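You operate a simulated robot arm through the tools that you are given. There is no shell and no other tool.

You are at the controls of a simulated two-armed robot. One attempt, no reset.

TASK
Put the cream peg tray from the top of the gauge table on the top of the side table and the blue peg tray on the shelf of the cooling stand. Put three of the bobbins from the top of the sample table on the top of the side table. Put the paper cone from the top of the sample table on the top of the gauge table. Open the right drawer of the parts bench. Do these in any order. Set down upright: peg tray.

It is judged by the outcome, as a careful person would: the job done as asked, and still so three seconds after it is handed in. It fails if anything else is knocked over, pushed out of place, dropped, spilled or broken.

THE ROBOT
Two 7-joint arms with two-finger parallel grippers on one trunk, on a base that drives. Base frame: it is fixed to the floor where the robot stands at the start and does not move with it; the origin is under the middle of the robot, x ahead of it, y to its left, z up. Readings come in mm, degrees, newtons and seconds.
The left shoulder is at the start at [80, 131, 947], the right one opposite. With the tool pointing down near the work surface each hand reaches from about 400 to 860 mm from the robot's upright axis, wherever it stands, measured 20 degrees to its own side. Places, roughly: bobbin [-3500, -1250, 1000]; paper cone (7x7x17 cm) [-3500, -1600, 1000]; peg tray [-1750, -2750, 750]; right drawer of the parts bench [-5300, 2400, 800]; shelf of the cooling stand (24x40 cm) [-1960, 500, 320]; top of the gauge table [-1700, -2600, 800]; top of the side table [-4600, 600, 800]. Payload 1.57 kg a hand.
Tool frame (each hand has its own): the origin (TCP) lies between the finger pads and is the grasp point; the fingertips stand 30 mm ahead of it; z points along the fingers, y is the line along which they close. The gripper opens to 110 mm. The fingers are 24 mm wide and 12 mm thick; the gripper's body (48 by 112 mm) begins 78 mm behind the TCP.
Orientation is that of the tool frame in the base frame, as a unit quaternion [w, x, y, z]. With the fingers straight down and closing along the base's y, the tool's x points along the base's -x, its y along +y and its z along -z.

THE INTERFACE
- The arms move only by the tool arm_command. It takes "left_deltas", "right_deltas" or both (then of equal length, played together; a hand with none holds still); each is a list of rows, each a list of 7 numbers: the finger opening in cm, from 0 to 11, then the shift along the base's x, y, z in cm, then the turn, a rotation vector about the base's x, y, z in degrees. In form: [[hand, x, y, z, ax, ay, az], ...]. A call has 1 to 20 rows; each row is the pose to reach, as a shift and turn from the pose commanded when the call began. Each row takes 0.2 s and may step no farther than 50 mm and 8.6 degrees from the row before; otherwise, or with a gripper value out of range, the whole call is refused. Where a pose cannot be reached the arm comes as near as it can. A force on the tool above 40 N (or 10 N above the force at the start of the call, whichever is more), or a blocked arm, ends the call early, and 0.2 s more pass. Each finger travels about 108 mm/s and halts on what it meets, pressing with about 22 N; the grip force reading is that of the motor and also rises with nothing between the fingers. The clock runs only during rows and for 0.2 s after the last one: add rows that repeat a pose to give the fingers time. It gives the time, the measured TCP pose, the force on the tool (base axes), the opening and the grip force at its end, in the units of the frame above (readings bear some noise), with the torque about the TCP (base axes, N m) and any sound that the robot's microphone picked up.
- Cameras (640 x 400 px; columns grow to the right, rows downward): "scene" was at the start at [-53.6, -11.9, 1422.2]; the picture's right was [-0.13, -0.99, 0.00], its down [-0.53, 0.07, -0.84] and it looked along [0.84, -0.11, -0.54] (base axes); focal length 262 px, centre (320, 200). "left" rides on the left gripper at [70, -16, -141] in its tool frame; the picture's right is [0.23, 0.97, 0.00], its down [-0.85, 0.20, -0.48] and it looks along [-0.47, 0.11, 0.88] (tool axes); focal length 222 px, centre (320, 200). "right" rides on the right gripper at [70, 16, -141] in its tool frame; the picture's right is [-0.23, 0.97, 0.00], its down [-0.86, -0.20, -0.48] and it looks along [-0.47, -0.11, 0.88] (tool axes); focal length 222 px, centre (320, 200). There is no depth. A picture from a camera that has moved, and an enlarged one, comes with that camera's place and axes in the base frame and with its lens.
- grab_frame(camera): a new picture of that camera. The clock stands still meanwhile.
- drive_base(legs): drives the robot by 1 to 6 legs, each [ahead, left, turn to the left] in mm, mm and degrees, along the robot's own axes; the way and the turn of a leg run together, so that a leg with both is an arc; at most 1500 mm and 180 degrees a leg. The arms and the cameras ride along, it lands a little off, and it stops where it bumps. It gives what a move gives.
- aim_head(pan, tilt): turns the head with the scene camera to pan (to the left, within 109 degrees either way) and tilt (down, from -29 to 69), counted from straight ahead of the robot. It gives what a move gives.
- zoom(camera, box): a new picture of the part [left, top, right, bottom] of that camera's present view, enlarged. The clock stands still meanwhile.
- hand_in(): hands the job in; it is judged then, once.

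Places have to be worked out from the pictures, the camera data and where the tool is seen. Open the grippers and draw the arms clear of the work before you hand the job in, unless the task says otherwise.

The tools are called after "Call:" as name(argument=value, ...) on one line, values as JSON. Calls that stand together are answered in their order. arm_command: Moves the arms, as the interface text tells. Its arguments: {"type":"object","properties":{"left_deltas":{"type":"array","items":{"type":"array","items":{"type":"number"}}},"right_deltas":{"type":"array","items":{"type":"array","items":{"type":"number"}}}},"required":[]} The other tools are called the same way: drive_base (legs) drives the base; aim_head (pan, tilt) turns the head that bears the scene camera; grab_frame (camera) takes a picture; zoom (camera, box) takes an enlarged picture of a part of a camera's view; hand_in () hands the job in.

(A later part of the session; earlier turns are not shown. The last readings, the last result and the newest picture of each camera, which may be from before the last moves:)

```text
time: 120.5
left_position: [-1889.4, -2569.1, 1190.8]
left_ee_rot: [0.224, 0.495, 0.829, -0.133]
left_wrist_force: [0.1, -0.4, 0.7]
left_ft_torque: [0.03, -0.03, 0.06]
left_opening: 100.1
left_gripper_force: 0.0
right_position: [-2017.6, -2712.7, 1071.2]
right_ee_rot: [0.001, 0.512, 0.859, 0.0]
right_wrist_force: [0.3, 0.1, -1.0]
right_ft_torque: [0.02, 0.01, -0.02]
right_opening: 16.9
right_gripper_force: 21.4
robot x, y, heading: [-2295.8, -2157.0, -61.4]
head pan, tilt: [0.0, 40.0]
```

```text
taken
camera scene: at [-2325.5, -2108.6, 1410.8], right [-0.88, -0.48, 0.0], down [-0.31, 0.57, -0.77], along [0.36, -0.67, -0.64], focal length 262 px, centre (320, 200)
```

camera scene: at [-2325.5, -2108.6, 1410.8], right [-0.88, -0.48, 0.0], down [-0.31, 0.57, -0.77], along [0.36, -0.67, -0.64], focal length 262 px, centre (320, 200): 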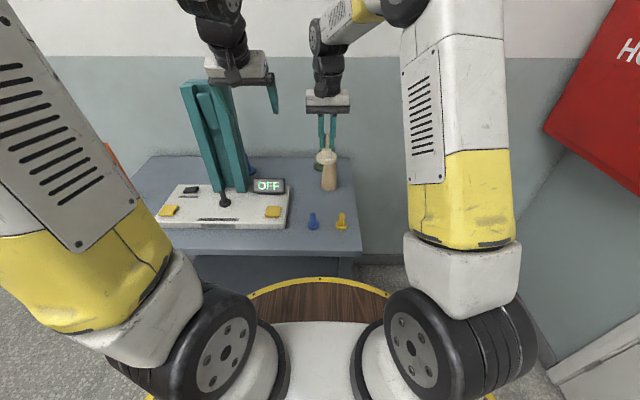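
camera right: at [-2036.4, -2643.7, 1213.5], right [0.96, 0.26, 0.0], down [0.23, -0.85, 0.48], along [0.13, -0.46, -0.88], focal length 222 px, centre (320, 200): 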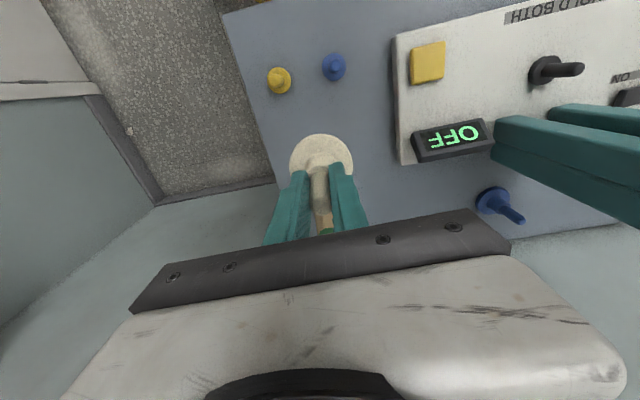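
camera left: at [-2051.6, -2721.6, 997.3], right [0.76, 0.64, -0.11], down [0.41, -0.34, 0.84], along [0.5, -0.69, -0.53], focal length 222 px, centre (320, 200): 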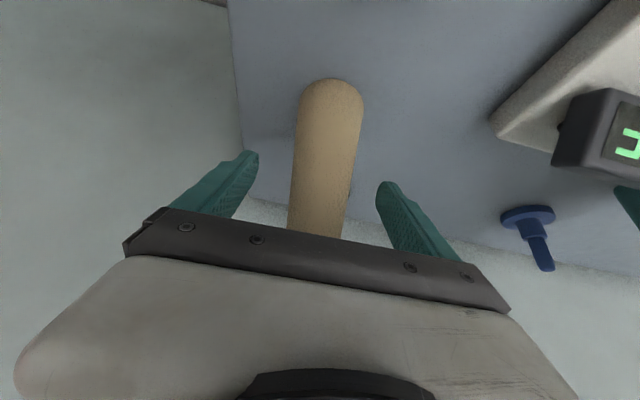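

The cream tray is held (16.9 mm peg, tray bottom 70 mm below the TCP). I carry it back to the right, then yaw the left hand 77° left so it can later reach round the column's right side to the blue tray.

Call:
arm_command(right_deltas=[[0, 0, 0, 4, 0, 0, 0], [0, 0, 0, 8, 0, 0, 0], [0, -4.7, -0.5, 10, 0, 0, 0], [0, -9.5, -1.1, 12, 0, 0, 0], [0, -14.2, -1.6, 13, 0, 0, 0], [0, -19, -2.2, 14, 0, 0, 0], [0, -23.7, -2.7, 15, 0, 0, 0], [0, -28.4, -3.3, 16, 0, 0, 0], [0, -33.2, -3.8, 16, 0, 0, 0], [0, -37.9, -4.3, 16, 0, 0, 0], [0, -37.9, -1, 16, 0, 0, 0], [0, -37.9, 2, 16, 0, 0, 0], [0, -37.9, 2, 16, 0, 0, 0], [0, -37.9, 2, 16, 0, 0, 0], [0, -37.9, 2, 16, 0, 0, 0]], left_deltas=[[10, 0, 0, 0, 0, 0, 0], [10, 0, 0, 0, 0, 0, 0], [9, 0, 0, 0, 0, 0, 0], [8, 0, 0, 0, 0, 0, 0], [7, 0, 0, 0, 0, 0, 7.7], [6, 0, 0, 0, 0, 0, 15.4], [6, 0, 0, 0, 0, 0, 23.1], [6, 0, 0, 0, 0, 0, 30.8], [6, 0, 0, 0, 0, 0, 38.5], [6, 0, 0, 0, 0, 0, 46.2], [6, 0, 0, 0, 0, 0, 53.9], [6, 0, 0, 0, 0, 0, 61.6], [6, 0, 0, 0, 0, 0, 69.3], [6, 0, 0, 0, 0, 0, 77], [6, 0, 0, 0, 0, 0, 77]])

Call:
grab_frame(camera="scene")

Call:
grab_frame(camera="left")

```text
refused: row 3 steps farther than a row can; nothing moved
```

```text
taken
camera scene: at [-2325.5, -2108.6, 1410.8], right [-0.88, -0.48, 0.0], down [-0.31, 0.57, -0.77], along [0.36, -0.67, -0.64], focal length 262 px, centre (320, 200)
```

scene: 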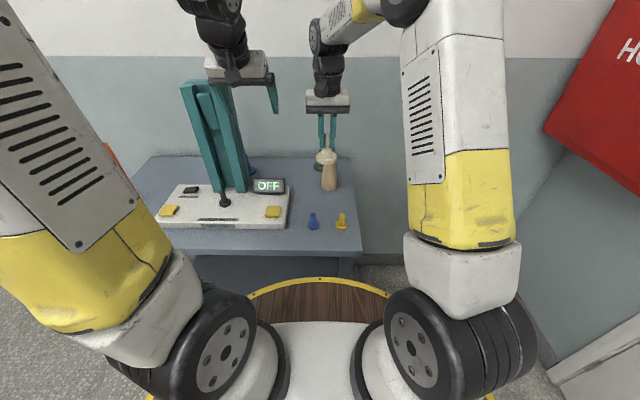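

```text
taken
camera left: at [-1966.2, -2462.1, 1278.9], right [0.76, 0.64, -0.11], down [0.41, -0.34, 0.84], along [0.5, -0.69, -0.53], focal length 222 px, centre (320, 200)
```

left: 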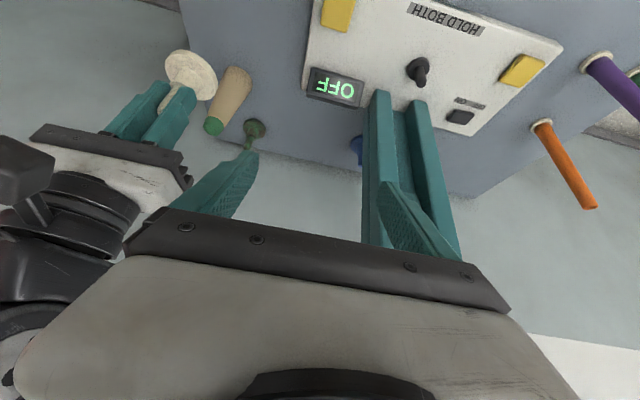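

One row exceeded the step limit; I resend with smaller steps.

Call:
arm_command(right_deltas=[[0, 0, 0, 4, 0, 0, 0], [0, 0, 0, 8, 0, 0, 0], [0, 0, 0, 12, 0, 0, 0], [0, 0, 0, 16, 0, 0, 0], [0, -4.6, -0.5, 16, 0, 0, 0], [0, -9.2, -1, 16, 0, 0, 0], [0, -13.8, -1.5, 16, 0, 0, 0], [0, -18.4, -2, 16, 0, 0, 0], [0, -23, -2.5, 16, 0, 0, 0], [0, -27.6, -3, 16, 0, 0, 0], [0, -32.2, -3.5, 16, 0, 0, 0], [0, -36.8, -4, 16, 0, 0, 0], [0, -37.9, -1, 16, 0, 0, 0], [0, -37.9, 2, 16, 0, 0, 0], [0, -37.9, 2, 16, 0, 0, 0]], left_deltas=[[10, 0, 0, 0, 0, 0, 0], [10, 0, 0, 0, 0, 0, 0], [9, 0, 0, 0, 0, 0, 0], [8, 0, 0, 0, 0, 0, 0], [7, 0, 0, 0, 0, 0, 7.7], [6, 0, 0, 0, 0, 0, 15.4], [6, 0, 0, 0, 0, 0, 23.1], [6, 0, 0, 0, 0, 0, 30.8], [6, 0, 0, 0, 0, 0, 38.5], [6, 0, 0, 0, 0, 0, 46.2], [6, 0, 0, 0, 0, 0, 53.9], [6, 0, 0, 0, 0, 0, 61.6], [6, 0, 0, 0, 0, 0, 69.3], [6, 0, 0, 0, 0, 0, 77], [6, 0, 0, 0, 0, 0, 77]])

Call:
grab_frame(camera="scene")

Call:
grab_frame(camera="left")

```text
time: 123.7
left_position: [-1890.6, -2569.7, 1188.1]
left_ee_rot: [0.257, -0.13, 0.957, 0.034]
left_wrist_force: [0.3, 0.5, -0.7]
left_ft_torque: [0.0, 0.03, -0.01]
left_opening: 59.9
left_gripper_force: 0.0
right_position: [-2397.1, -2691.1, 1229.0]
right_ee_rot: [0.0, 0.512, 0.859, -0.001]
right_wrist_force: [-0.5, 0.5, -1.5]
right_ft_torque: [-0.01, 0.0, 0.01]
right_opening: 17.1
right_gripper_force: 21.6
robot x, y, heading: [-2292.6, -2155.0, -61.4]
head pan, tilt: [0.0, 40.0]
```

```text
taken
camera scene: at [-2325.7, -2108.7, 1410.8], right [-0.88, -0.48, 0.0], down [-0.31, 0.57, -0.77], along [0.36, -0.67, -0.64], focal length 262 px, centre (320, 200)
```

scene: 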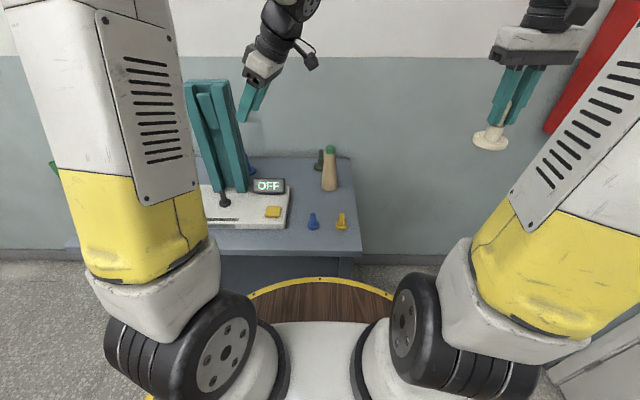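

```text
taken
camera left: at [-2013.6, -2619.1, 1276.7], right [-0.45, 0.89, -0.11], down [0.43, 0.33, 0.84], along [0.78, 0.33, -0.53], focal length 222 px, centre (320, 200)
```

left: 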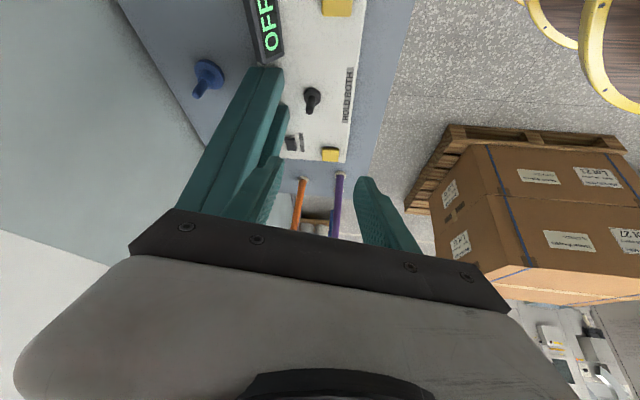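

The left hand is now pointing left-down; the blue tray measures (-1625,-2765) from this view too. I creep the base 40 mm forward for reach, staying ~45 mm off the table edge.

Call:
drive_base(legs=[[40, 0, 0]])

Call:
grab_frame(camera="scene")

```text
time: 124.6
left_position: [-1871.8, -2603.4, 1189.3]
left_ee_rot: [0.258, -0.129, 0.957, 0.034]
left_wrist_force: [-0.6, 0.6, -0.2]
left_ft_torque: [-0.01, -0.03, 0.03]
left_opening: 60.0
left_gripper_force: 0.1
right_position: [-2379.6, -2726.0, 1229.6]
right_ee_rot: [0.0, 0.512, 0.859, 0.0]
right_wrist_force: [0.0, -0.6, -0.2]
right_ft_torque: [0.0, -0.01, -0.02]
right_opening: 17.0
right_gripper_force: 21.8
robot x, y, heading: [-2281.1, -2189.5, -61.5]
head pan, tilt: [0.0, 40.0]
```

```text
taken
camera scene: at [-2307.1, -2142.9, 1410.7], right [-0.88, -0.48, 0.0], down [-0.31, 0.57, -0.77], along [0.36, -0.67, -0.64], focal length 262 px, centre (320, 200)
```

scene: 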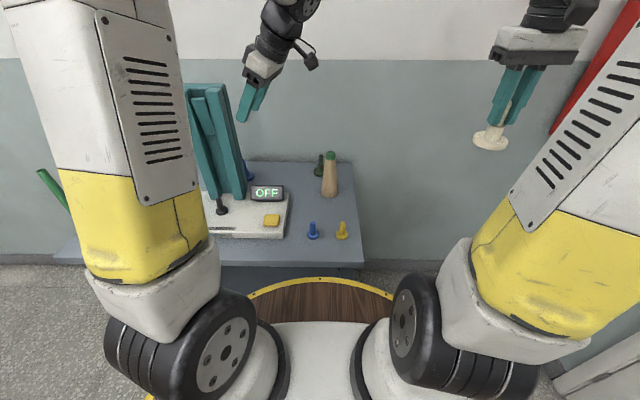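

I advance the left hand past the column's right side at height while tilting it further to about 43°, then check the view.

Call:
arm_command(left_deltas=[[6, 1.4, -3.6, -1.1, 1.1, -4.1, 0], [6, 2.8, -7.2, -2.3, 2.2, -8.1, 0], [6, 4.2, -10.9, -3.4, 3.3, -12.2, 0], [6, 5.6, -14.5, -4.6, 3.3, -12.2, 0], [6, 7, -18.1, -5.7, 3.3, -12.2, 0], [6, 8.4, -21.8, -6.9, 3.3, -12.2, 0], [6, 8.4, -21.8, -6.9, 3.3, -12.2, 0]])

Call:
grab_frame(camera="left")

Call:
grab_frame(camera="scene")

```text
time: 126.2
left_position: [-1788.1, -2821.9, 1117.6]
left_ee_rot: [0.361, -0.125, 0.923, 0.049]
left_wrist_force: [0.0, -0.6, 0.2]
left_ft_torque: [0.01, 0.0, 0.01]
left_opening: 60.0
left_gripper_force: 0.1
right_position: [-2378.2, -2725.6, 1229.4]
right_ee_rot: [0.0, 0.512, 0.859, -0.001]
right_wrist_force: [0.3, 0.9, -0.9]
right_ft_torque: [-0.03, -0.01, -0.03]
right_opening: 16.8
right_gripper_force: 21.8
robot x, y, heading: [-2283.0, -2193.6, -61.5]
head pan, tilt: [0.0, 40.0]
```

```text
taken
camera left: at [-1926.0, -2876.6, 1175.7], right [-0.42, 0.89, -0.15], down [0.24, 0.27, 0.93], along [0.88, 0.35, -0.33], focal length 222 px, centre (320, 200)
```

left: 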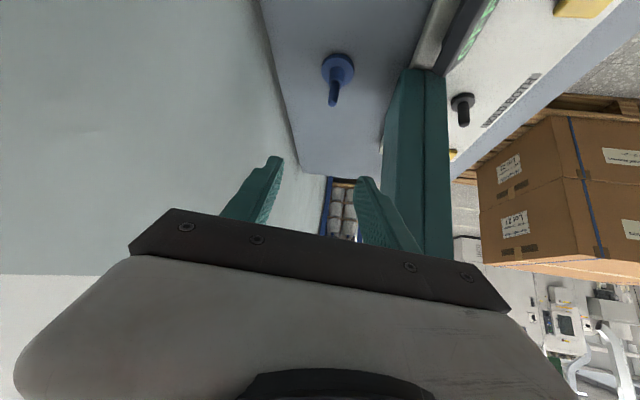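

```text
taken
camera scene: at [-2307.0, -2143.2, 1410.8], right [-0.88, -0.48, 0.0], down [-0.31, 0.57, -0.77], along [0.36, -0.67, -0.64], focal length 262 px, centre (320, 200)
```

scene: 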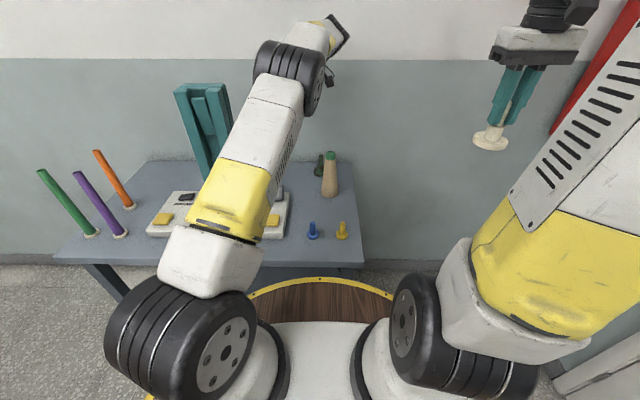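

The hand passes the column with room to spare; the blue tray measures about (-1632,-2765). I drop to the approach line and advance to about 80 mm short of the peg, then look again.

Call:
arm_command(left_deltas=[[6, 1.3, 0.8, -3.9, 0, 0, 0], [6, 2.6, 1.6, -7.8, 0, 0, 0], [6, 3.9, 2.5, -11.7, 0, 0, 0], [6, 6.1, 3.1, -14.2, 0, 0, 0], [6, 8.3, 3.7, -16.6, 0, 0, 0], [6, 10.4, 4.3, -19, 0, 0, 0], [6, 10.4, 4.3, -19, 0, 0, 0]])

Call:
grab_frame(camera="left")

Call:
grab_frame(camera="scene")

```text
time: 127.8
left_position: [-1682.7, -2778.1, 926.7]
left_ee_rot: [0.361, -0.124, 0.923, 0.047]
left_wrist_force: [-0.8, 0.6, -0.2]
left_ft_torque: [0.02, -0.05, -0.01]
left_opening: 60.4
left_gripper_force: 0.0
right_position: [-2378.9, -2724.8, 1228.9]
right_ee_rot: [0.0, 0.513, 0.859, 0.0]
right_wrist_force: [0.7, -0.1, -0.1]
right_ft_torque: [0.01, -0.01, -0.02]
right_opening: 16.6
right_gripper_force: 21.7
robot x, y, heading: [-2278.6, -2193.1, -61.6]
head pan, tilt: [0.0, 40.0]
```

```text
taken
camera left: at [-1821.4, -2832.8, 984.8], right [-0.42, 0.89, -0.16], down [0.24, 0.27, 0.93], along [0.88, 0.35, -0.33], focal length 222 px, centre (320, 200)
```

left: 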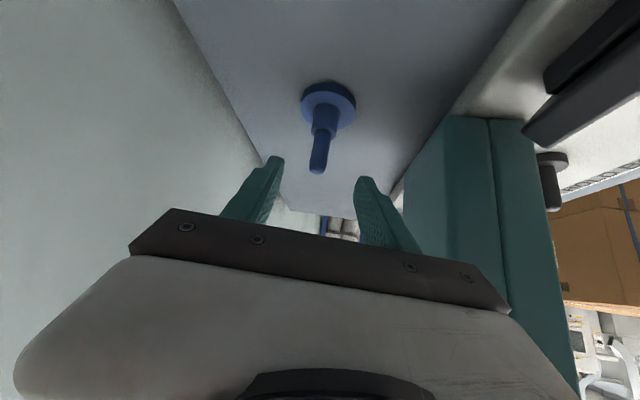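

```text
taken
camera scene: at [-2307.0, -2143.2, 1410.8], right [-0.88, -0.48, 0.0], down [-0.31, 0.57, -0.77], along [0.36, -0.67, -0.64], focal length 262 px, centre (320, 200)
```

scene: 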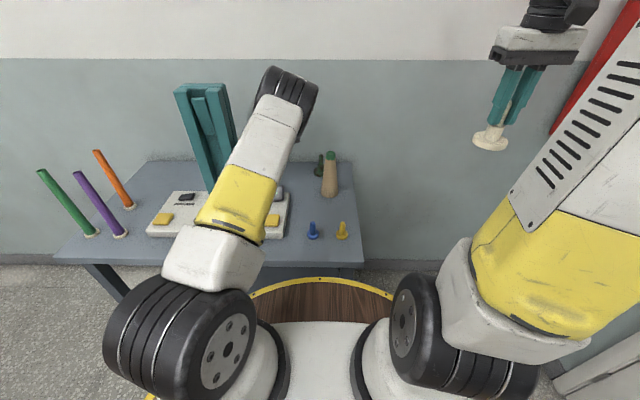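

The peg sits centred between the fingertips, at about (-1636,-2767). I advance the last 76 mm to z≈868 and close.

Call:
arm_command(left_deltas=[[6, 1.6, 0.4, -2, 0, 0, 0], [6, 3.2, 0.8, -4, 0, 0, 0], [6, 4.7, 1.1, -5.9, 0, 0, 0], [6, 4.7, 1.1, -5.9, 0, 0, 0]])

Call:
grab_frame(camera="left")

```text
time: 128.8
left_position: [-1636.0, -2768.6, 869.5]
left_ee_rot: [0.362, -0.125, 0.923, 0.049]
left_wrist_force: [-0.7, 0.1, 0.0]
left_ft_torque: [-0.02, -0.02, 0.03]
left_opening: 60.1
left_gripper_force: 0.1
right_position: [-2378.4, -2726.1, 1229.9]
right_ee_rot: [0.0, 0.512, 0.859, 0.0]
right_wrist_force: [0.4, -0.2, 0.0]
right_ft_torque: [0.01, 0.0, 0.0]
right_opening: 16.4
right_gripper_force: 22.2
robot x, y, heading: [-2275.8, -2191.3, -61.5]
head pan, tilt: [0.0, 40.0]
```

```text
taken
camera left: at [-1774.2, -2823.2, 926.5], right [-0.42, 0.89, -0.16], down [0.24, 0.27, 0.93], along [0.88, 0.35, -0.33], focal length 222 px, centre (320, 200)
```

left: 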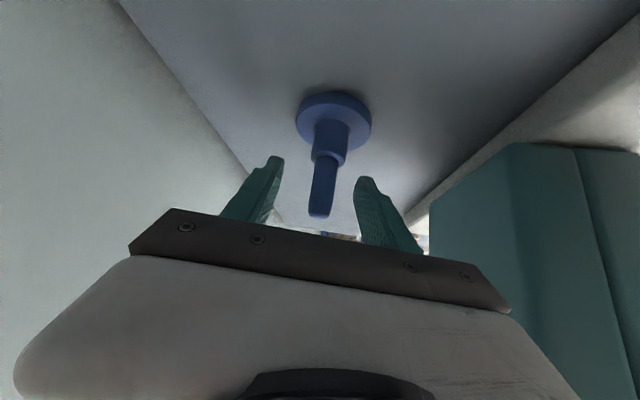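

The pin lies right at the grasp point. I close the left gripper and check.

Call:
arm_command(left_deltas=[[3, 0, 0, 0, 0, 0, 0], [0, 0, 0, 0, 0, 0, 0], [0, 0, 0, 0, 0, 0, 0], [0, 0, 0, 0, 0, 0, 0]])

Call:
grab_frame(camera="left")

```text
time: 129.8
left_position: [-1637.1, -2768.9, 870.2]
left_ee_rot: [0.362, -0.125, 0.923, 0.047]
left_wrist_force: [0.3, 0.6, 6.8]
left_ft_torque: [0.06, -0.2, 0.03]
left_opening: 16.6
left_gripper_force: 22.5
right_position: [-2378.3, -2726.5, 1229.7]
right_ee_rot: [0.0, 0.512, 0.859, 0.0]
right_wrist_force: [-0.2, 0.1, -0.8]
right_ft_torque: [-0.03, 0.01, 0.01]
right_opening: 16.8
right_gripper_force: 21.6
robot x, y, heading: [-2279.3, -2193.1, -61.4]
head pan, tilt: [0.0, 40.0]
```

```text
taken
camera left: at [-1774.3, -2823.2, 927.4], right [-0.42, 0.89, -0.16], down [0.24, 0.27, 0.93], along [0.88, 0.35, -0.33], focal length 222 px, centre (320, 200)
```

left: 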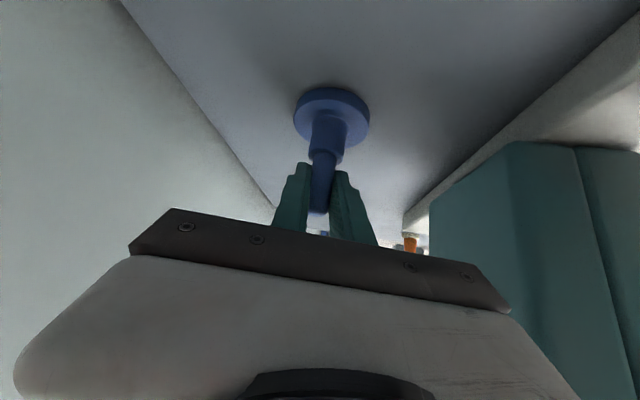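

The blue tray's peg is gripped at 16.6 mm. I lift it, carry it right past the column and then back towards me.

Call:
arm_command(left_deltas=[[0, 0, 0, 3, 0, 0, 0], [0, 0, 0, 7, 0, 0, 0], [0, -3.3, -1.8, 10, 0, 0, 0], [0, -6.6, -3.6, 13, 0, 0, 0], [0, -9.9, -5.4, 16, 0, 0, 0], [0, -13.2, -7.2, 19, 0, 0, 0], [0, -15.4, -3.2, 20, 0, 0, 0], [0, -17.6, 0.8, 21, 0, 0, 0], [0, -19.8, 4.8, 22, 0, 0, 0], [0, -22, 8.8, 23, 0, 0, 0], [0, -24.2, 12.8, 24, 0, 0, 0], [0, -24.2, 12.8, 24, 0, 0, 0]])

Call:
grab_frame(camera="scene")

Call:
grab_frame(camera="left")

```text
time: 132.4
left_position: [-1878.7, -2641.0, 1112.0]
left_ee_rot: [0.361, -0.126, 0.923, 0.048]
left_wrist_force: [-0.6, -0.1, -0.9]
left_ft_torque: [-0.01, -0.01, 0.0]
left_opening: 16.6
left_gripper_force: 21.7
right_position: [-2379.2, -2724.7, 1229.9]
right_ee_rot: [0.0, 0.512, 0.859, 0.0]
right_wrist_force: [0.4, -0.3, -0.5]
right_ft_torque: [-0.01, -0.02, 0.01]
right_opening: 16.6
right_gripper_force: 22.1
robot x, y, heading: [-2279.1, -2192.4, -61.5]
head pan, tilt: [0.0, 40.0]
```

```text
taken
camera scene: at [-2307.0, -2143.1, 1410.8], right [-0.88, -0.48, 0.0], down [-0.31, 0.57, -0.77], along [0.36, -0.67, -0.64], focal length 262 px, centre (320, 200)
```

scene: 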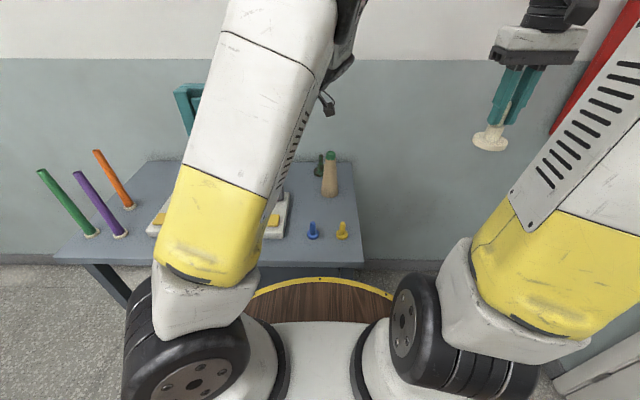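

```text
taken
camera left: at [-2016.6, -2695.3, 1168.8], right [-0.42, 0.89, -0.16], down [0.24, 0.27, 0.93], along [0.88, 0.35, -0.33], focal length 222 px, centre (320, 200)
```

left: 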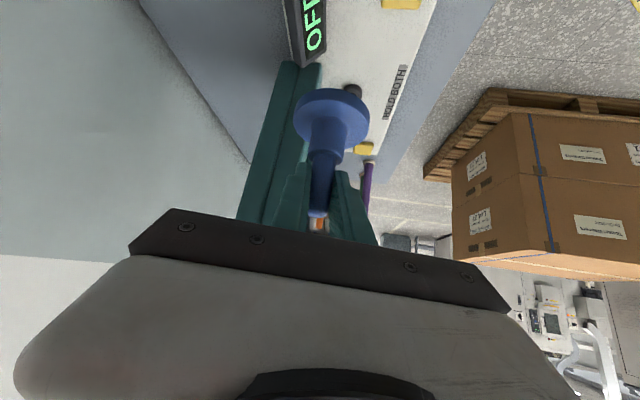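

Both trays are held. I back off from the gauge table, slide into the middle of the aisle, and then turn the left hand's yaw back so that it tilts forward for the shelf.

Call:
drive_base(legs=[[-550, 0, 0], [0, 290, 0]])

Call:
arm_command(left_deltas=[[0, 0, 0, 1, 0, 0, -7.7], [0, 0, 0, 2, 0, 0, -15.4], [0, 0, 0, 3, 0, 0, -23.1], [0, 0, 0, 4, 0, 0, -30.8], [0, 0, 0, 5, 0, 0, -38.5], [0, 0, 0, 6, 0, 0, -46.2], [0, 0, 0, 7, 0, 0, -53.9], [0, 0, 0, 8, 0, 0, -61.6], [0, 0, 0, 8, 0, 0, -69.3], [0, 0, 0, 8, 0, 0, -77], [0, 0, 0, 8, 0, 0, -77]])

Call:
grab_frame(camera="scene")

Call:
grab_frame(camera="left")

```text
time: 137.2
left_position: [-1885.8, -2013.2, 1110.5]
left_ee_rot: [0.361, -0.13, 0.922, 0.05]
left_wrist_force: [-0.2, 0.1, -0.6]
left_ft_torque: [0.0, 0.01, -0.02]
left_opening: 16.8
left_gripper_force: 23.0
right_position: [-2384.5, -2103.2, 1230.6]
right_ee_rot: [0.0, 0.509, 0.861, -0.001]
right_wrist_force: [-0.4, -0.3, -1.3]
right_ft_torque: [0.02, -0.03, 0.02]
right_opening: 16.5
right_gripper_force: 22.1
robot x, y, heading: [-2287.2, -1565.8, -61.0]
head pan, tilt: [0.0, 40.0]
```

```text
time: 139.6
left_position: [-1884.1, -2014.8, 1191.4]
left_ee_rot: [0.313, 0.474, 0.802, -0.186]
left_wrist_force: [-0.1, 1.1, 0.2]
left_ft_torque: [0.0, 0.0, -0.01]
left_opening: 16.5
left_gripper_force: 21.8
right_position: [-2384.3, -2103.7, 1229.4]
right_ee_rot: [0.001, 0.508, 0.861, 0.001]
right_wrist_force: [0.0, -0.3, 0.1]
right_ft_torque: [0.0, 0.01, -0.01]
right_opening: 16.4
right_gripper_force: 21.7
robot x, y, heading: [-2289.5, -1563.6, -61.1]
head pan, tilt: [0.0, 40.0]
```

```text
taken
camera scene: at [-2317.9, -1519.6, 1410.8], right [-0.88, -0.48, 0.0], down [-0.31, 0.56, -0.77], along [0.37, -0.67, -0.64], focal length 262 px, centre (320, 200)
```

scene: 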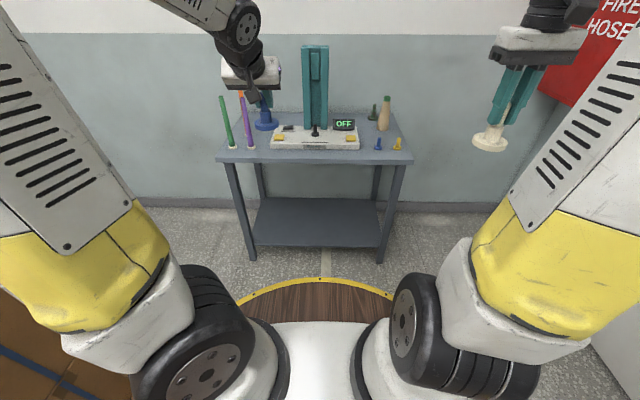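

```text
taken
camera left: at [-1970.8, -1893.0, 1248.3], right [0.77, 0.62, -0.16], down [0.32, -0.17, 0.93], along [0.55, -0.77, -0.33], focal length 222 px, centre (320, 200)
```

left: 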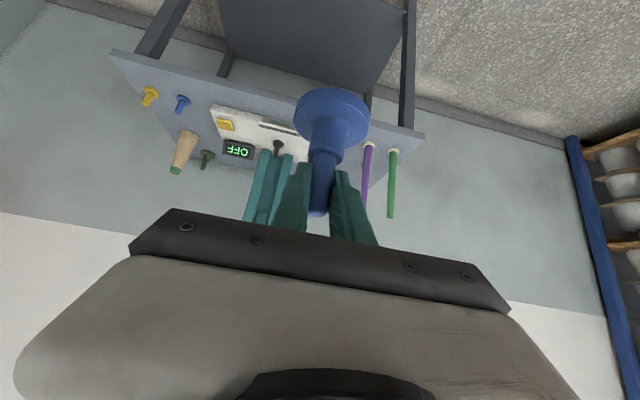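

Both trays are intact and the gauge table is in order. I drive backwards up the aisle and then slide left in front of the cooling stand.

Call:
drive_base(legs=[[-1400, 0, 0], [-1060, 0, 0]])

Call:
aim_head(pan=60, tilt=35)

Call:
grab_frame(camera="scene")

Call:
aim_head(pan=105, tilt=35)

Call:
grab_frame(camera="scene")

```text
time: 151.6
left_position: [-3086.2, 126.6, 1191.1]
left_ee_rot: [0.315, 0.466, 0.806, -0.183]
left_wrist_force: [-0.3, -0.1, -0.9]
left_ft_torque: [0.02, 0.01, -0.02]
left_opening: 16.8
left_gripper_force: 21.8
right_position: [-3584.0, 31.0, 1230.1]
right_ee_rot: [-0.001, 0.502, 0.865, -0.001]
right_wrist_force: [-0.1, 0.4, -0.6]
right_ft_torque: [-0.02, -0.02, -0.02]
right_opening: 16.6
right_gripper_force: 22.0
robot x, y, heading: [-3496.1, 568.2, -60.2]
head pan, tilt: [0.0, 40.0]
```

```text
time: 152.9
left_position: [-3086.8, 127.1, 1190.3]
left_ee_rot: [0.315, 0.467, 0.806, -0.183]
left_wrist_force: [-0.2, 0.5, -0.5]
left_ft_torque: [0.01, 0.04, -0.01]
left_opening: 16.4
left_gripper_force: 22.0
right_position: [-3585.1, 30.9, 1230.3]
right_ee_rot: [0.0, 0.5, 0.866, 0.0]
right_wrist_force: [0.5, -0.9, -0.2]
right_ft_torque: [-0.01, 0.02, -0.01]
right_opening: 16.4
right_gripper_force: 22.0
robot x, y, heading: [-3497.3, 568.4, -60.0]
head pan, tilt: [60.0, 35.0]
```

```text
taken
camera scene: at [-3481.4, 688.5, 1418.3], right [0.0, -1.0, 0.0], down [-0.57, 0.0, -0.82], along [0.82, 0.0, -0.57], focal length 262 px, centre (320, 200)
```

scene: 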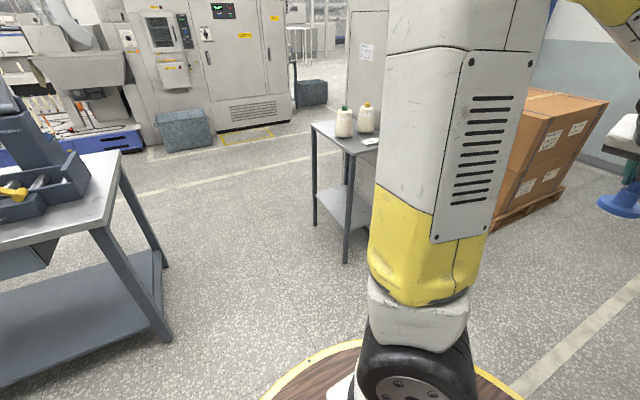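

```text
time: 154.0
left_position: [-3087.7, 126.7, 1191.8]
left_ee_rot: [0.315, 0.467, 0.806, -0.183]
left_wrist_force: [0.1, 0.2, -0.3]
left_ft_torque: [0.02, 0.0, -0.01]
left_opening: 16.3
left_gripper_force: 21.9
right_position: [-3585.2, 30.7, 1230.8]
right_ee_rot: [-0.001, 0.501, 0.865, 0.0]
right_wrist_force: [-0.2, 0.1, -0.4]
right_ft_torque: [-0.04, -0.03, 0.01]
right_opening: 16.8
right_gripper_force: 21.8
robot x, y, heading: [-3497.2, 567.9, -60.4]
head pan, tilt: [105.0, 35.0]
```

```text
taken
camera scene: at [-3507.0, 750.8, 1418.3], right [0.7, -0.71, 0.0], down [-0.41, -0.4, -0.82], along [0.58, 0.58, -0.57], focal length 262 px, centre (320, 200)
```

scene: 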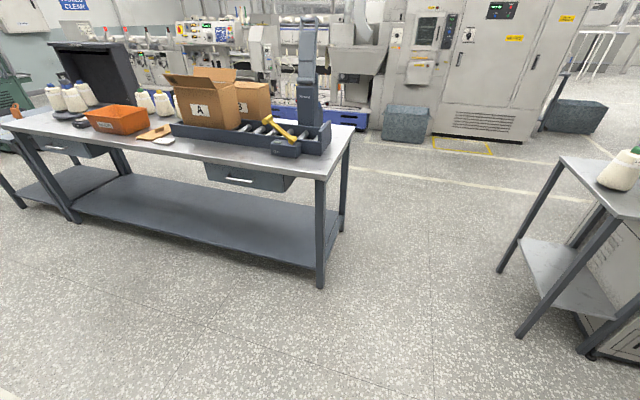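

I'm mid-aisle at N≈2140. I straighten 2° and slide left 1170 mm to line the left hand up with the cooling stand.

Call:
drive_base(legs=[[0, 0, -2], [0, 1170, 0]])

Call:
aim_head(pan=0, tilt=45)

Call:
grab_frame(camera="scene")

Call:
grab_frame(camera="left")

```text
time: 160.4
left_position: [-2058.3, 671.1, 1191.5]
left_ee_rot: [0.312, 0.477, 0.8, -0.187]
left_wrist_force: [-0.5, -0.6, -0.1]
left_ft_torque: [0.02, -0.03, 0.03]
left_opening: 16.6
left_gripper_force: 21.9
right_position: [-2559.3, 587.5, 1229.3]
right_ee_rot: [0.0, 0.513, 0.859, 0.0]
right_wrist_force: [0.4, 0.5, -0.3]
right_ft_torque: [-0.01, 0.0, 0.01]
right_opening: 16.4
right_gripper_force: 21.9
robot x, y, heading: [-2460.2, 1125.1, -61.9]
head pan, tilt: [105.0, 35.0]
```

```text
time: 162.2
left_position: [-2058.5, 672.8, 1190.6]
left_ee_rot: [0.312, 0.478, 0.8, -0.187]
left_wrist_force: [0.4, 0.2, -0.4]
left_ft_torque: [-0.03, -0.01, -0.02]
left_opening: 16.7
left_gripper_force: 21.7
right_position: [-2558.4, 587.9, 1229.9]
right_ee_rot: [-0.001, 0.513, 0.859, 0.0]
right_wrist_force: [0.6, 0.5, -0.6]
right_ft_torque: [-0.02, -0.02, 0.04]
right_opening: 16.4
right_gripper_force: 22.4
robot x, y, heading: [-2456.0, 1121.1, -61.7]
head pan, tilt: [0.0, 45.0]
```

```text
taken
camera scene: at [-2487.6, 1173.7, 1403.5], right [-0.88, -0.48, 0.0], down [-0.34, 0.62, -0.71], along [0.34, -0.62, -0.71], focal length 262 px, centre (320, 200)
```

scene: 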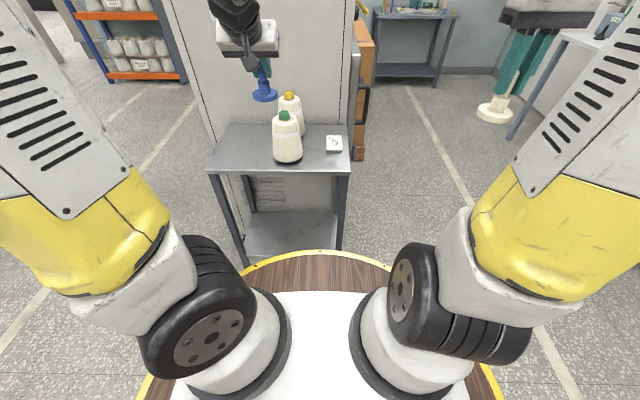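

```text
taken
camera left: at [-2142.7, 793.4, 1248.3], right [0.78, 0.61, -0.16], down [0.32, -0.17, 0.93], along [0.54, -0.77, -0.33], focal length 222 px, centre (320, 200)
```

left: 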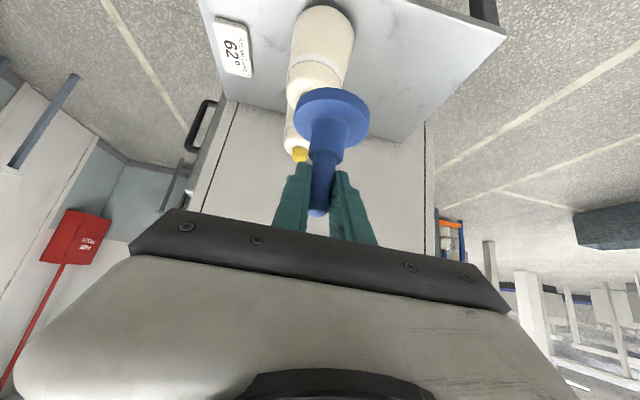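

The shelf centre lies at about 783 mm ahead, 144 mm left, z≈320; the arm has to go down between my deck rim and the stand's front edge (637 mm ahead). I back 30 mm for clearance and lower the left hand partway in front of the stand.

Call:
drive_base(legs=[[-30, 0, 0]])

Call:
arm_command(left_deltas=[[0, 0, 0, -4.5, 0, 0, 0], [0, 0, 0, -9, 0, 0, 0], [0, 0, 0, -13.5, 0, 0, 0], [0, 0, 0, -18, 0, 0, 0], [0, 0, 0, -22.5, 0, 0, 0], [0, 0, 0, -22.5, 0, 0, 0]])

Call:
grab_frame(camera="scene")

Call:
grab_frame(camera="left")

```text
time: 163.0
left_position: [-2071.6, 697.9, 1190.5]
left_ee_rot: [0.312, 0.478, 0.799, -0.187]
left_wrist_force: [-0.2, 1.2, -1.3]
left_ft_torque: [0.03, 0.01, 0.01]
left_opening: 16.9
left_gripper_force: 21.9
right_position: [-2572.8, 614.6, 1229.4]
right_ee_rot: [0.0, 0.512, 0.859, 0.0]
right_wrist_force: [0.3, -0.7, -1.0]
right_ft_torque: [0.03, 0.0, 0.04]
right_opening: 16.6
right_gripper_force: 22.0
robot x, y, heading: [-2471.4, 1146.3, -61.8]
head pan, tilt: [0.0, 45.0]
```

```text
time: 164.4
left_position: [-2072.3, 698.4, 966.6]
left_ee_rot: [0.312, 0.477, 0.8, -0.186]
left_wrist_force: [0.1, -0.3, -1.7]
left_ft_torque: [-0.01, 0.02, -0.03]
left_opening: 17.0
left_gripper_force: 22.1
right_position: [-2572.6, 615.0, 1229.7]
right_ee_rot: [-0.001, 0.513, 0.858, 0.0]
right_wrist_force: [0.7, -0.1, -1.1]
right_ft_torque: [-0.01, -0.01, -0.01]
right_opening: 16.4
right_gripper_force: 22.0
robot x, y, heading: [-2473.1, 1145.8, -61.5]
head pan, tilt: [0.0, 45.0]
```

```text
taken
camera scene: at [-2501.6, 1200.2, 1403.5], right [-0.88, -0.47, 0.0], down [-0.34, 0.62, -0.71], along [0.34, -0.62, -0.71], focal length 262 px, centre (320, 200)
```

scene: 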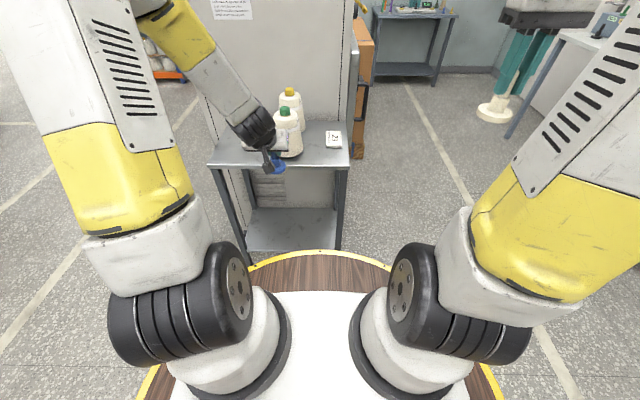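

```text
taken
camera left: at [-2157.6, 820.6, 1023.4], right [0.78, 0.61, -0.16], down [0.32, -0.17, 0.93], along [0.54, -0.77, -0.33], focal length 222 px, centre (320, 200)
```

left: 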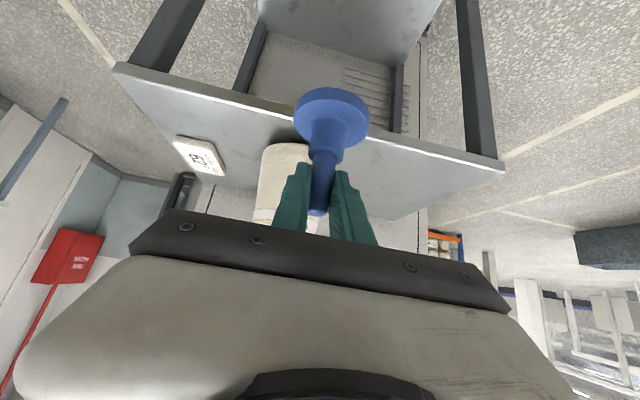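

The tray is in front of the stand's edge with clearance. I continue straight down.

Call:
arm_command(left_deltas=[[0, 0, 0, -4.5, 0, 0, 0], [0, 0, 0, -9, 0, 0, 0], [0, 0, 0, -13.5, 0, 0, 0], [0, 0, 0, -18, 0, 0, 0], [0, 0, 0, -22.5, 0, 0, 0], [0, 0, 0, -27, 0, 0, 0], [0, 0, 0, -27, 0, 0, 0]])

Call:
grab_frame(camera="scene")

Call:
grab_frame(camera="left")

```text
time: 166.0
left_position: [-2065.6, 698.0, 700.1]
left_ee_rot: [0.314, 0.476, 0.8, -0.186]
left_wrist_force: [0.2, -0.2, -0.4]
left_ft_torque: [-0.01, 0.0, -0.01]
left_opening: 16.5
left_gripper_force: 21.7
left hand out of reach, approached as far as the arm can: row 6, 7
right_position: [-2572.3, 614.6, 1229.0]
right_ee_rot: [0.0, 0.513, 0.859, -0.001]
right_wrist_force: [0.2, -0.2, -1.1]
right_ft_torque: [0.0, -0.02, 0.0]
right_opening: 16.3
right_gripper_force: 21.5
robot x, y, heading: [-2468.5, 1146.0, -61.8]
head pan, tilt: [0.0, 45.0]
```

```text
taken
camera scene: at [-2501.8, 1200.2, 1403.5], right [-0.88, -0.47, 0.0], down [-0.34, 0.62, -0.71], along [0.34, -0.62, -0.71], focal length 262 px, centre (320, 200)
```

scene: 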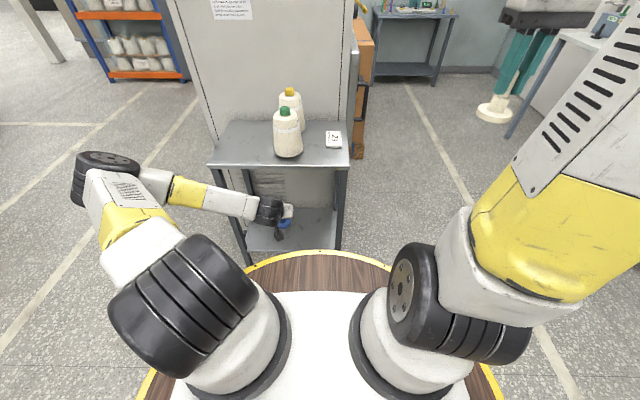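

```text
taken
camera left: at [-2150.8, 820.0, 756.5], right [0.78, 0.61, -0.15], down [0.32, -0.17, 0.93], along [0.54, -0.77, -0.33], focal length 222 px, centre (320, 200)
```

left: 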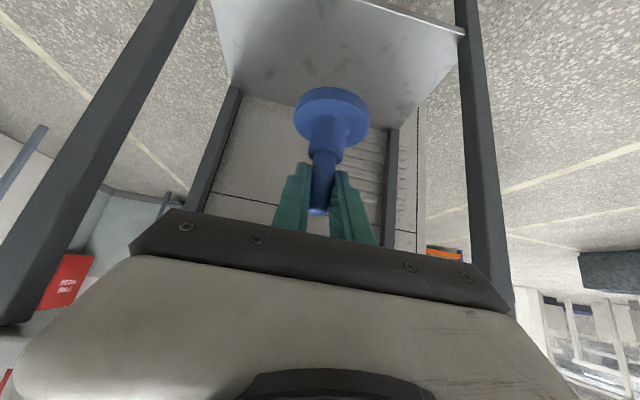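

The arm reports a reach limit at z≈700 in this folded posture (elbow swung out left). I move the hand 8 cm forward, under the top's edge line, where the arm is less folded, and test going lower there.

Call:
arm_command(left_deltas=[[0, 1.3, -2.3, 0, 0, 0, 0], [0, 2.5, -4.7, 0, 0, 0, 0], [0, 3.8, -7, 0, 0, 0, 0], [0, 3.8, -7, -3, 0, 0, 0], [0, 3.8, -7, -6, 0, 0, 0], [0, 3.8, -7, -9, 0, 0, 0], [0, 3.8, -7, -9, 0, 0, 0]])

Call:
grab_frame(camera="scene")

Call:
grab_frame(camera="left")

```text
time: 167.6
left_position: [-2027.5, 628.3, 629.9]
left_ee_rot: [0.311, 0.477, 0.8, -0.187]
left_wrist_force: [-1.2, 1.0, -0.9]
left_ft_torque: [0.01, 0.0, 0.03]
left_opening: 16.5
left_gripper_force: 22.6
left hand out of reach, approached as far as the arm can: row 6, 7
right_position: [-2573.2, 614.1, 1230.7]
right_ee_rot: [-0.001, 0.513, 0.859, 0.0]
right_wrist_force: [-0.6, -0.3, -0.8]
right_ft_torque: [0.0, 0.0, 0.01]
right_opening: 16.5
right_gripper_force: 22.3
robot x, y, heading: [-2472.8, 1146.0, -61.5]
head pan, tilt: [0.0, 45.0]
```

```text
taken
camera scene: at [-2501.7, 1200.1, 1403.5], right [-0.88, -0.47, 0.0], down [-0.34, 0.62, -0.71], along [0.34, -0.62, -0.71], focal length 262 px, centre (320, 200)
```

scene: 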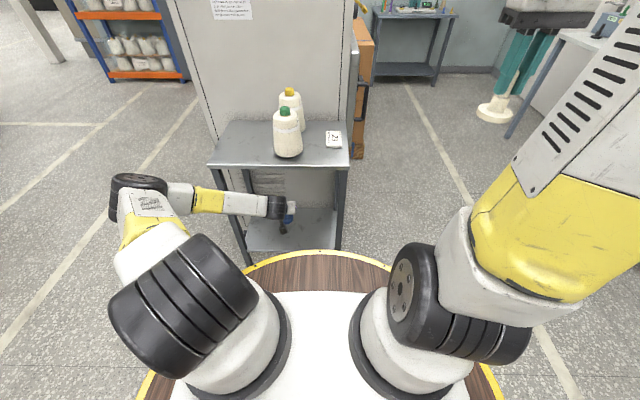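

```text
taken
camera left: at [-2112.4, 750.5, 687.4], right [0.78, 0.61, -0.15], down [0.32, -0.17, 0.93], along [0.54, -0.77, -0.33], focal length 222 px, centre (320, 200)
```

left: 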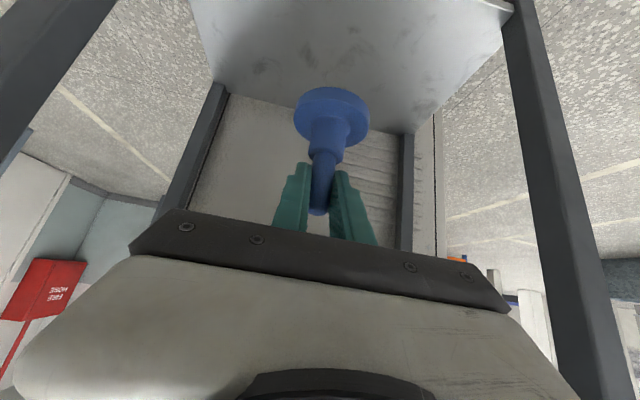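

Even forward the limit only drops to z≈630 in this elbow-out posture. I take the hand back up the way it came; I'll approach the shelf from the stand's open east end, where I have room to lower a stretched arm first and then drive it in.

Call:
arm_command(left_deltas=[[0, -0.5, 1, 4, 0, 0, 0], [0, -1.5, 3, 7, 0, 0, 0], [0, -2.7, 5, 10, 0, 0, 0], [0, -4, 7.2, 13, 0, 0, 0], [0, -4.4, 7.2, 17.5, 0, 0, 0], [0, -4.4, 7.2, 22, 0, 0, 0], [0, -4.4, 7.2, 26.5, 0, 0, 0], [0, -4.4, 7.2, 31, 0, 0, 0], [0, -4.4, 7.2, 35.5, 0, 0, 0], [0, -4.4, 7.2, 40, 0, 0, 0], [0, -4.4, 7.2, 44.5, 0, 0, 0], [0, -4.4, 7.2, 49, 0, 0, 0], [0, -4.4, 7.2, 53.5, 0, 0, 0], [0, -4.4, 7.2, 56, 0, 0, 0], [0, -4.4, 7.2, 56, 0, 0, 0]])

Call:
grab_frame(camera="scene")

```text
time: 170.8
left_position: [-2070.4, 702.6, 1191.8]
left_ee_rot: [0.312, 0.477, 0.8, -0.187]
left_wrist_force: [-0.7, -0.3, -0.7]
left_ft_torque: [-0.01, 0.01, 0.03]
left_opening: 16.4
left_gripper_force: 21.9
right_position: [-2572.1, 614.4, 1230.3]
right_ee_rot: [0.0, 0.513, 0.859, 0.0]
right_wrist_force: [-0.4, 0.7, -0.4]
right_ft_torque: [-0.03, -0.01, 0.01]
right_opening: 16.5
right_gripper_force: 22.1
robot x, y, heading: [-2473.4, 1148.5, -61.8]
head pan, tilt: [0.0, 45.0]
```

```text
taken
camera scene: at [-2501.8, 1200.1, 1403.5], right [-0.88, -0.47, 0.0], down [-0.34, 0.62, -0.71], along [0.34, -0.62, -0.71], focal length 262 px, centre (320, 200)
```

scene: 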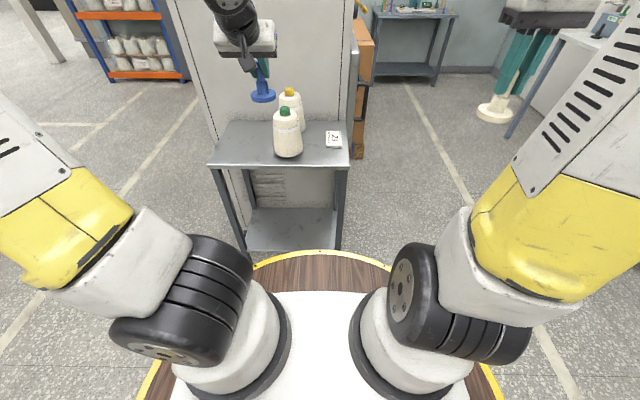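

Hand and tray are back up. I slide left 1050 mm past the stand and turn right to face west, towards the stand's end.

Call:
drive_base(legs=[[0, 1100, 0], [0, 0, -90]])

Call:
aim_head(pan=20, tilt=35)

Call:
grab_frame(camera="scene")

```text
time: 180.4
left_position: [-1937.9, 1283.5, 1191.7]
left_ee_rot: [0.086, 0.904, 0.222, -0.354]
left_wrist_force: [-0.8, -0.1, -0.5]
left_ft_torque: [0.07, -0.01, 0.0]
left_opening: 16.7
left_gripper_force: 21.8
right_position: [-2017.7, 1785.2, 1229.1]
right_ee_rot: [0.0, 0.971, 0.238, 0.0]
right_wrist_force: [0.6, 0.7, -1.0]
right_ft_torque: [0.04, 0.03, 0.0]
right_opening: 16.6
right_gripper_force: 21.6
robot x, y, heading: [-1484.2, 1675.5, -152.2]
head pan, tilt: [0.0, 45.0]
```

```text
time: 181.2
left_position: [-1936.9, 1283.0, 1191.5]
left_ee_rot: [0.086, 0.905, 0.222, -0.354]
left_wrist_force: [0.3, -0.4, -0.4]
left_ft_torque: [0.0, -0.01, -0.04]
left_opening: 16.6
left_gripper_force: 22.5
right_position: [-2019.3, 1785.6, 1228.9]
right_ee_rot: [0.0, 0.971, 0.238, 0.0]
right_wrist_force: [0.4, 0.2, -0.2]
right_ft_torque: [0.02, -0.02, 0.03]
right_opening: 16.4
right_gripper_force: 21.8
robot x, y, heading: [-1487.6, 1676.9, -152.4]
head pan, tilt: [20.0, 35.0]
```

```text
taken
camera scene: at [-1423.7, 1677.8, 1418.3], right [-0.74, 0.67, 0.0], down [0.39, 0.42, -0.82], along [-0.55, -0.6, -0.57], focal length 262 px, centre (320, 200)
```

scene: 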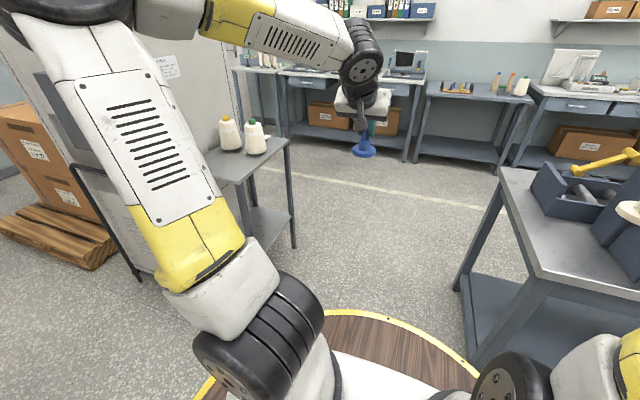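

I'm east of the stand. I slide left 650 mm and back 300 mm to line up with the stand's end with room to lower the arm in the open.

Call:
drive_base(legs=[[-300, 0, 0], [0, 650, 0]])

Call:
aim_head(pan=0, tilt=40)

Call:
grab_frame(camera="scene")

Call:
grab_frame(camera="left")

```text
time: 186.5
left_position: [-1364.2, 839.9, 1190.0]
left_ee_rot: [0.085, 0.905, 0.219, -0.354]
left_wrist_force: [0.9, 0.5, -1.3]
left_ft_torque: [0.0, -0.01, 0.03]
left_opening: 16.4
left_gripper_force: 21.8
right_position: [-1443.1, 1342.8, 1229.6]
right_ee_rot: [0.0, 0.972, 0.236, 0.0]
right_wrist_force: [0.1, 0.8, 0.1]
right_ft_torque: [0.0, 0.0, -0.01]
right_opening: 16.4
right_gripper_force: 22.2
robot x, y, heading: [-910.8, 1235.6, -152.6]
head pan, tilt: [20.0, 35.0]
```

```text
time: 187.4
left_position: [-1364.2, 840.8, 1190.4]
left_ee_rot: [0.085, 0.905, 0.219, -0.354]
left_wrist_force: [0.1, 0.0, -1.4]
left_ft_torque: [0.0, 0.02, -0.03]
left_opening: 16.3
left_gripper_force: 22.0
right_position: [-1443.4, 1342.5, 1229.4]
right_ee_rot: [0.0, 0.972, 0.235, 0.0]
right_wrist_force: [-0.4, 1.4, -0.4]
right_ft_torque: [0.01, 0.02, 0.02]
right_opening: 16.7
right_gripper_force: 22.7
robot x, y, heading: [-909.6, 1232.0, -152.5]
head pan, tilt: [0.0, 40.0]
```

```text
taken
camera scene: at [-864.7, 1256.9, 1410.8], right [-0.46, 0.89, 0.0], down [0.57, 0.29, -0.77], along [-0.68, -0.35, -0.64], focal length 262 px, centre (320, 200)
```

scene: 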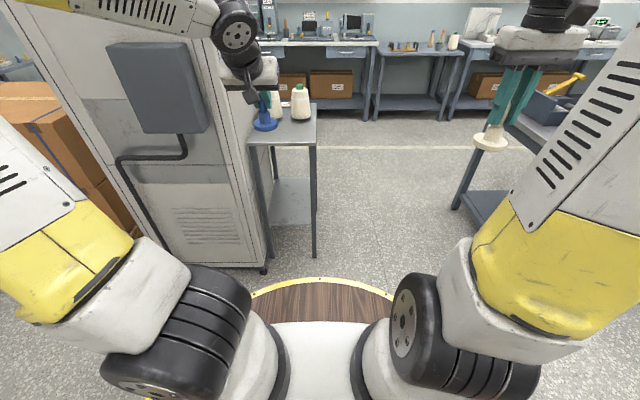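

```text
taken
camera left: at [-1241.6, 921.5, 1248.4], right [0.59, -0.79, -0.16], down [-0.18, -0.32, 0.93], along [-0.78, -0.53, -0.33], focal length 222 px, centre (320, 200)
```

left: 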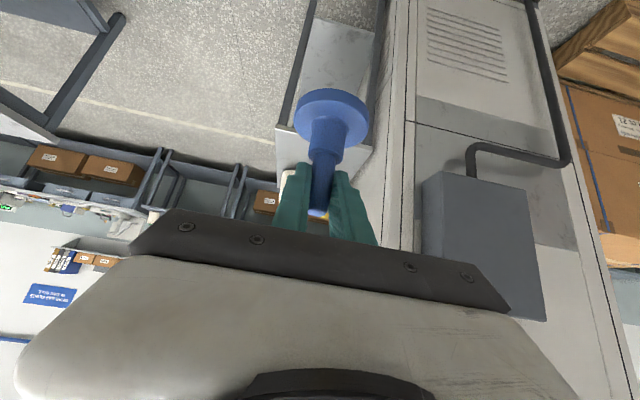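

There is open floor in front here. I test the stretched posture: extend the left hand 20 cm forward, then lower it stepwise in free space to see how low it can go.

Call:
arm_command(left_deltas=[[0, -4.4, -2.3, 0, 0, 0, 0], [0, -8.8, -4.6, 0, 0, 0, 0], [0, -13.2, -6.9, 0, 0, 0, 0], [0, -17.7, -9.2, 0, 0, 0, 0], [0, -17.7, -9.2, -4.5, 0, 0, 0], [0, -17.7, -9.2, -9, 0, 0, 0], [0, -17.7, -9.2, -13.5, 0, 0, 0], [0, -17.7, -9.2, -18, 0, 0, 0], [0, -17.7, -9.2, -22.5, 0, 0, 0], [0, -17.7, -9.2, -27, 0, 0, 0], [0, -17.7, -9.2, -31.5, 0, 0, 0], [0, -17.7, -9.2, -36, 0, 0, 0], [0, -17.7, -9.2, -40.5, 0, 0, 0], [0, -17.7, -9.2, -45, 0, 0, 0], [0, -17.7, -9.2, -45, 0, 0, 0]])

Call:
grab_frame(camera="scene")

```text
refused: row 4 steps farther than a row can; nothing moved
```

```text
taken
camera scene: at [-864.7, 1256.9, 1410.8], right [-0.46, 0.89, 0.0], down [0.57, 0.29, -0.77], along [-0.68, -0.35, -0.64], focal length 262 px, centre (320, 200)
```

scene: 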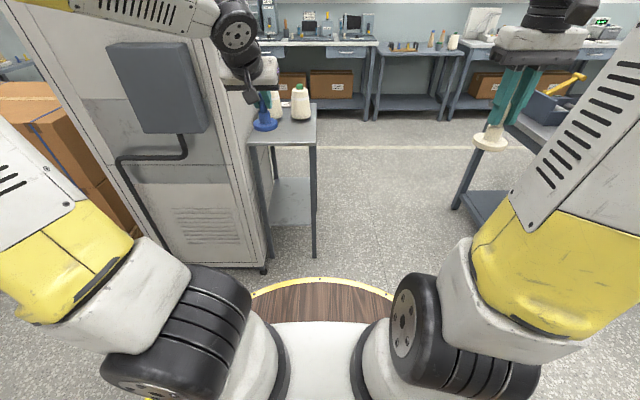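

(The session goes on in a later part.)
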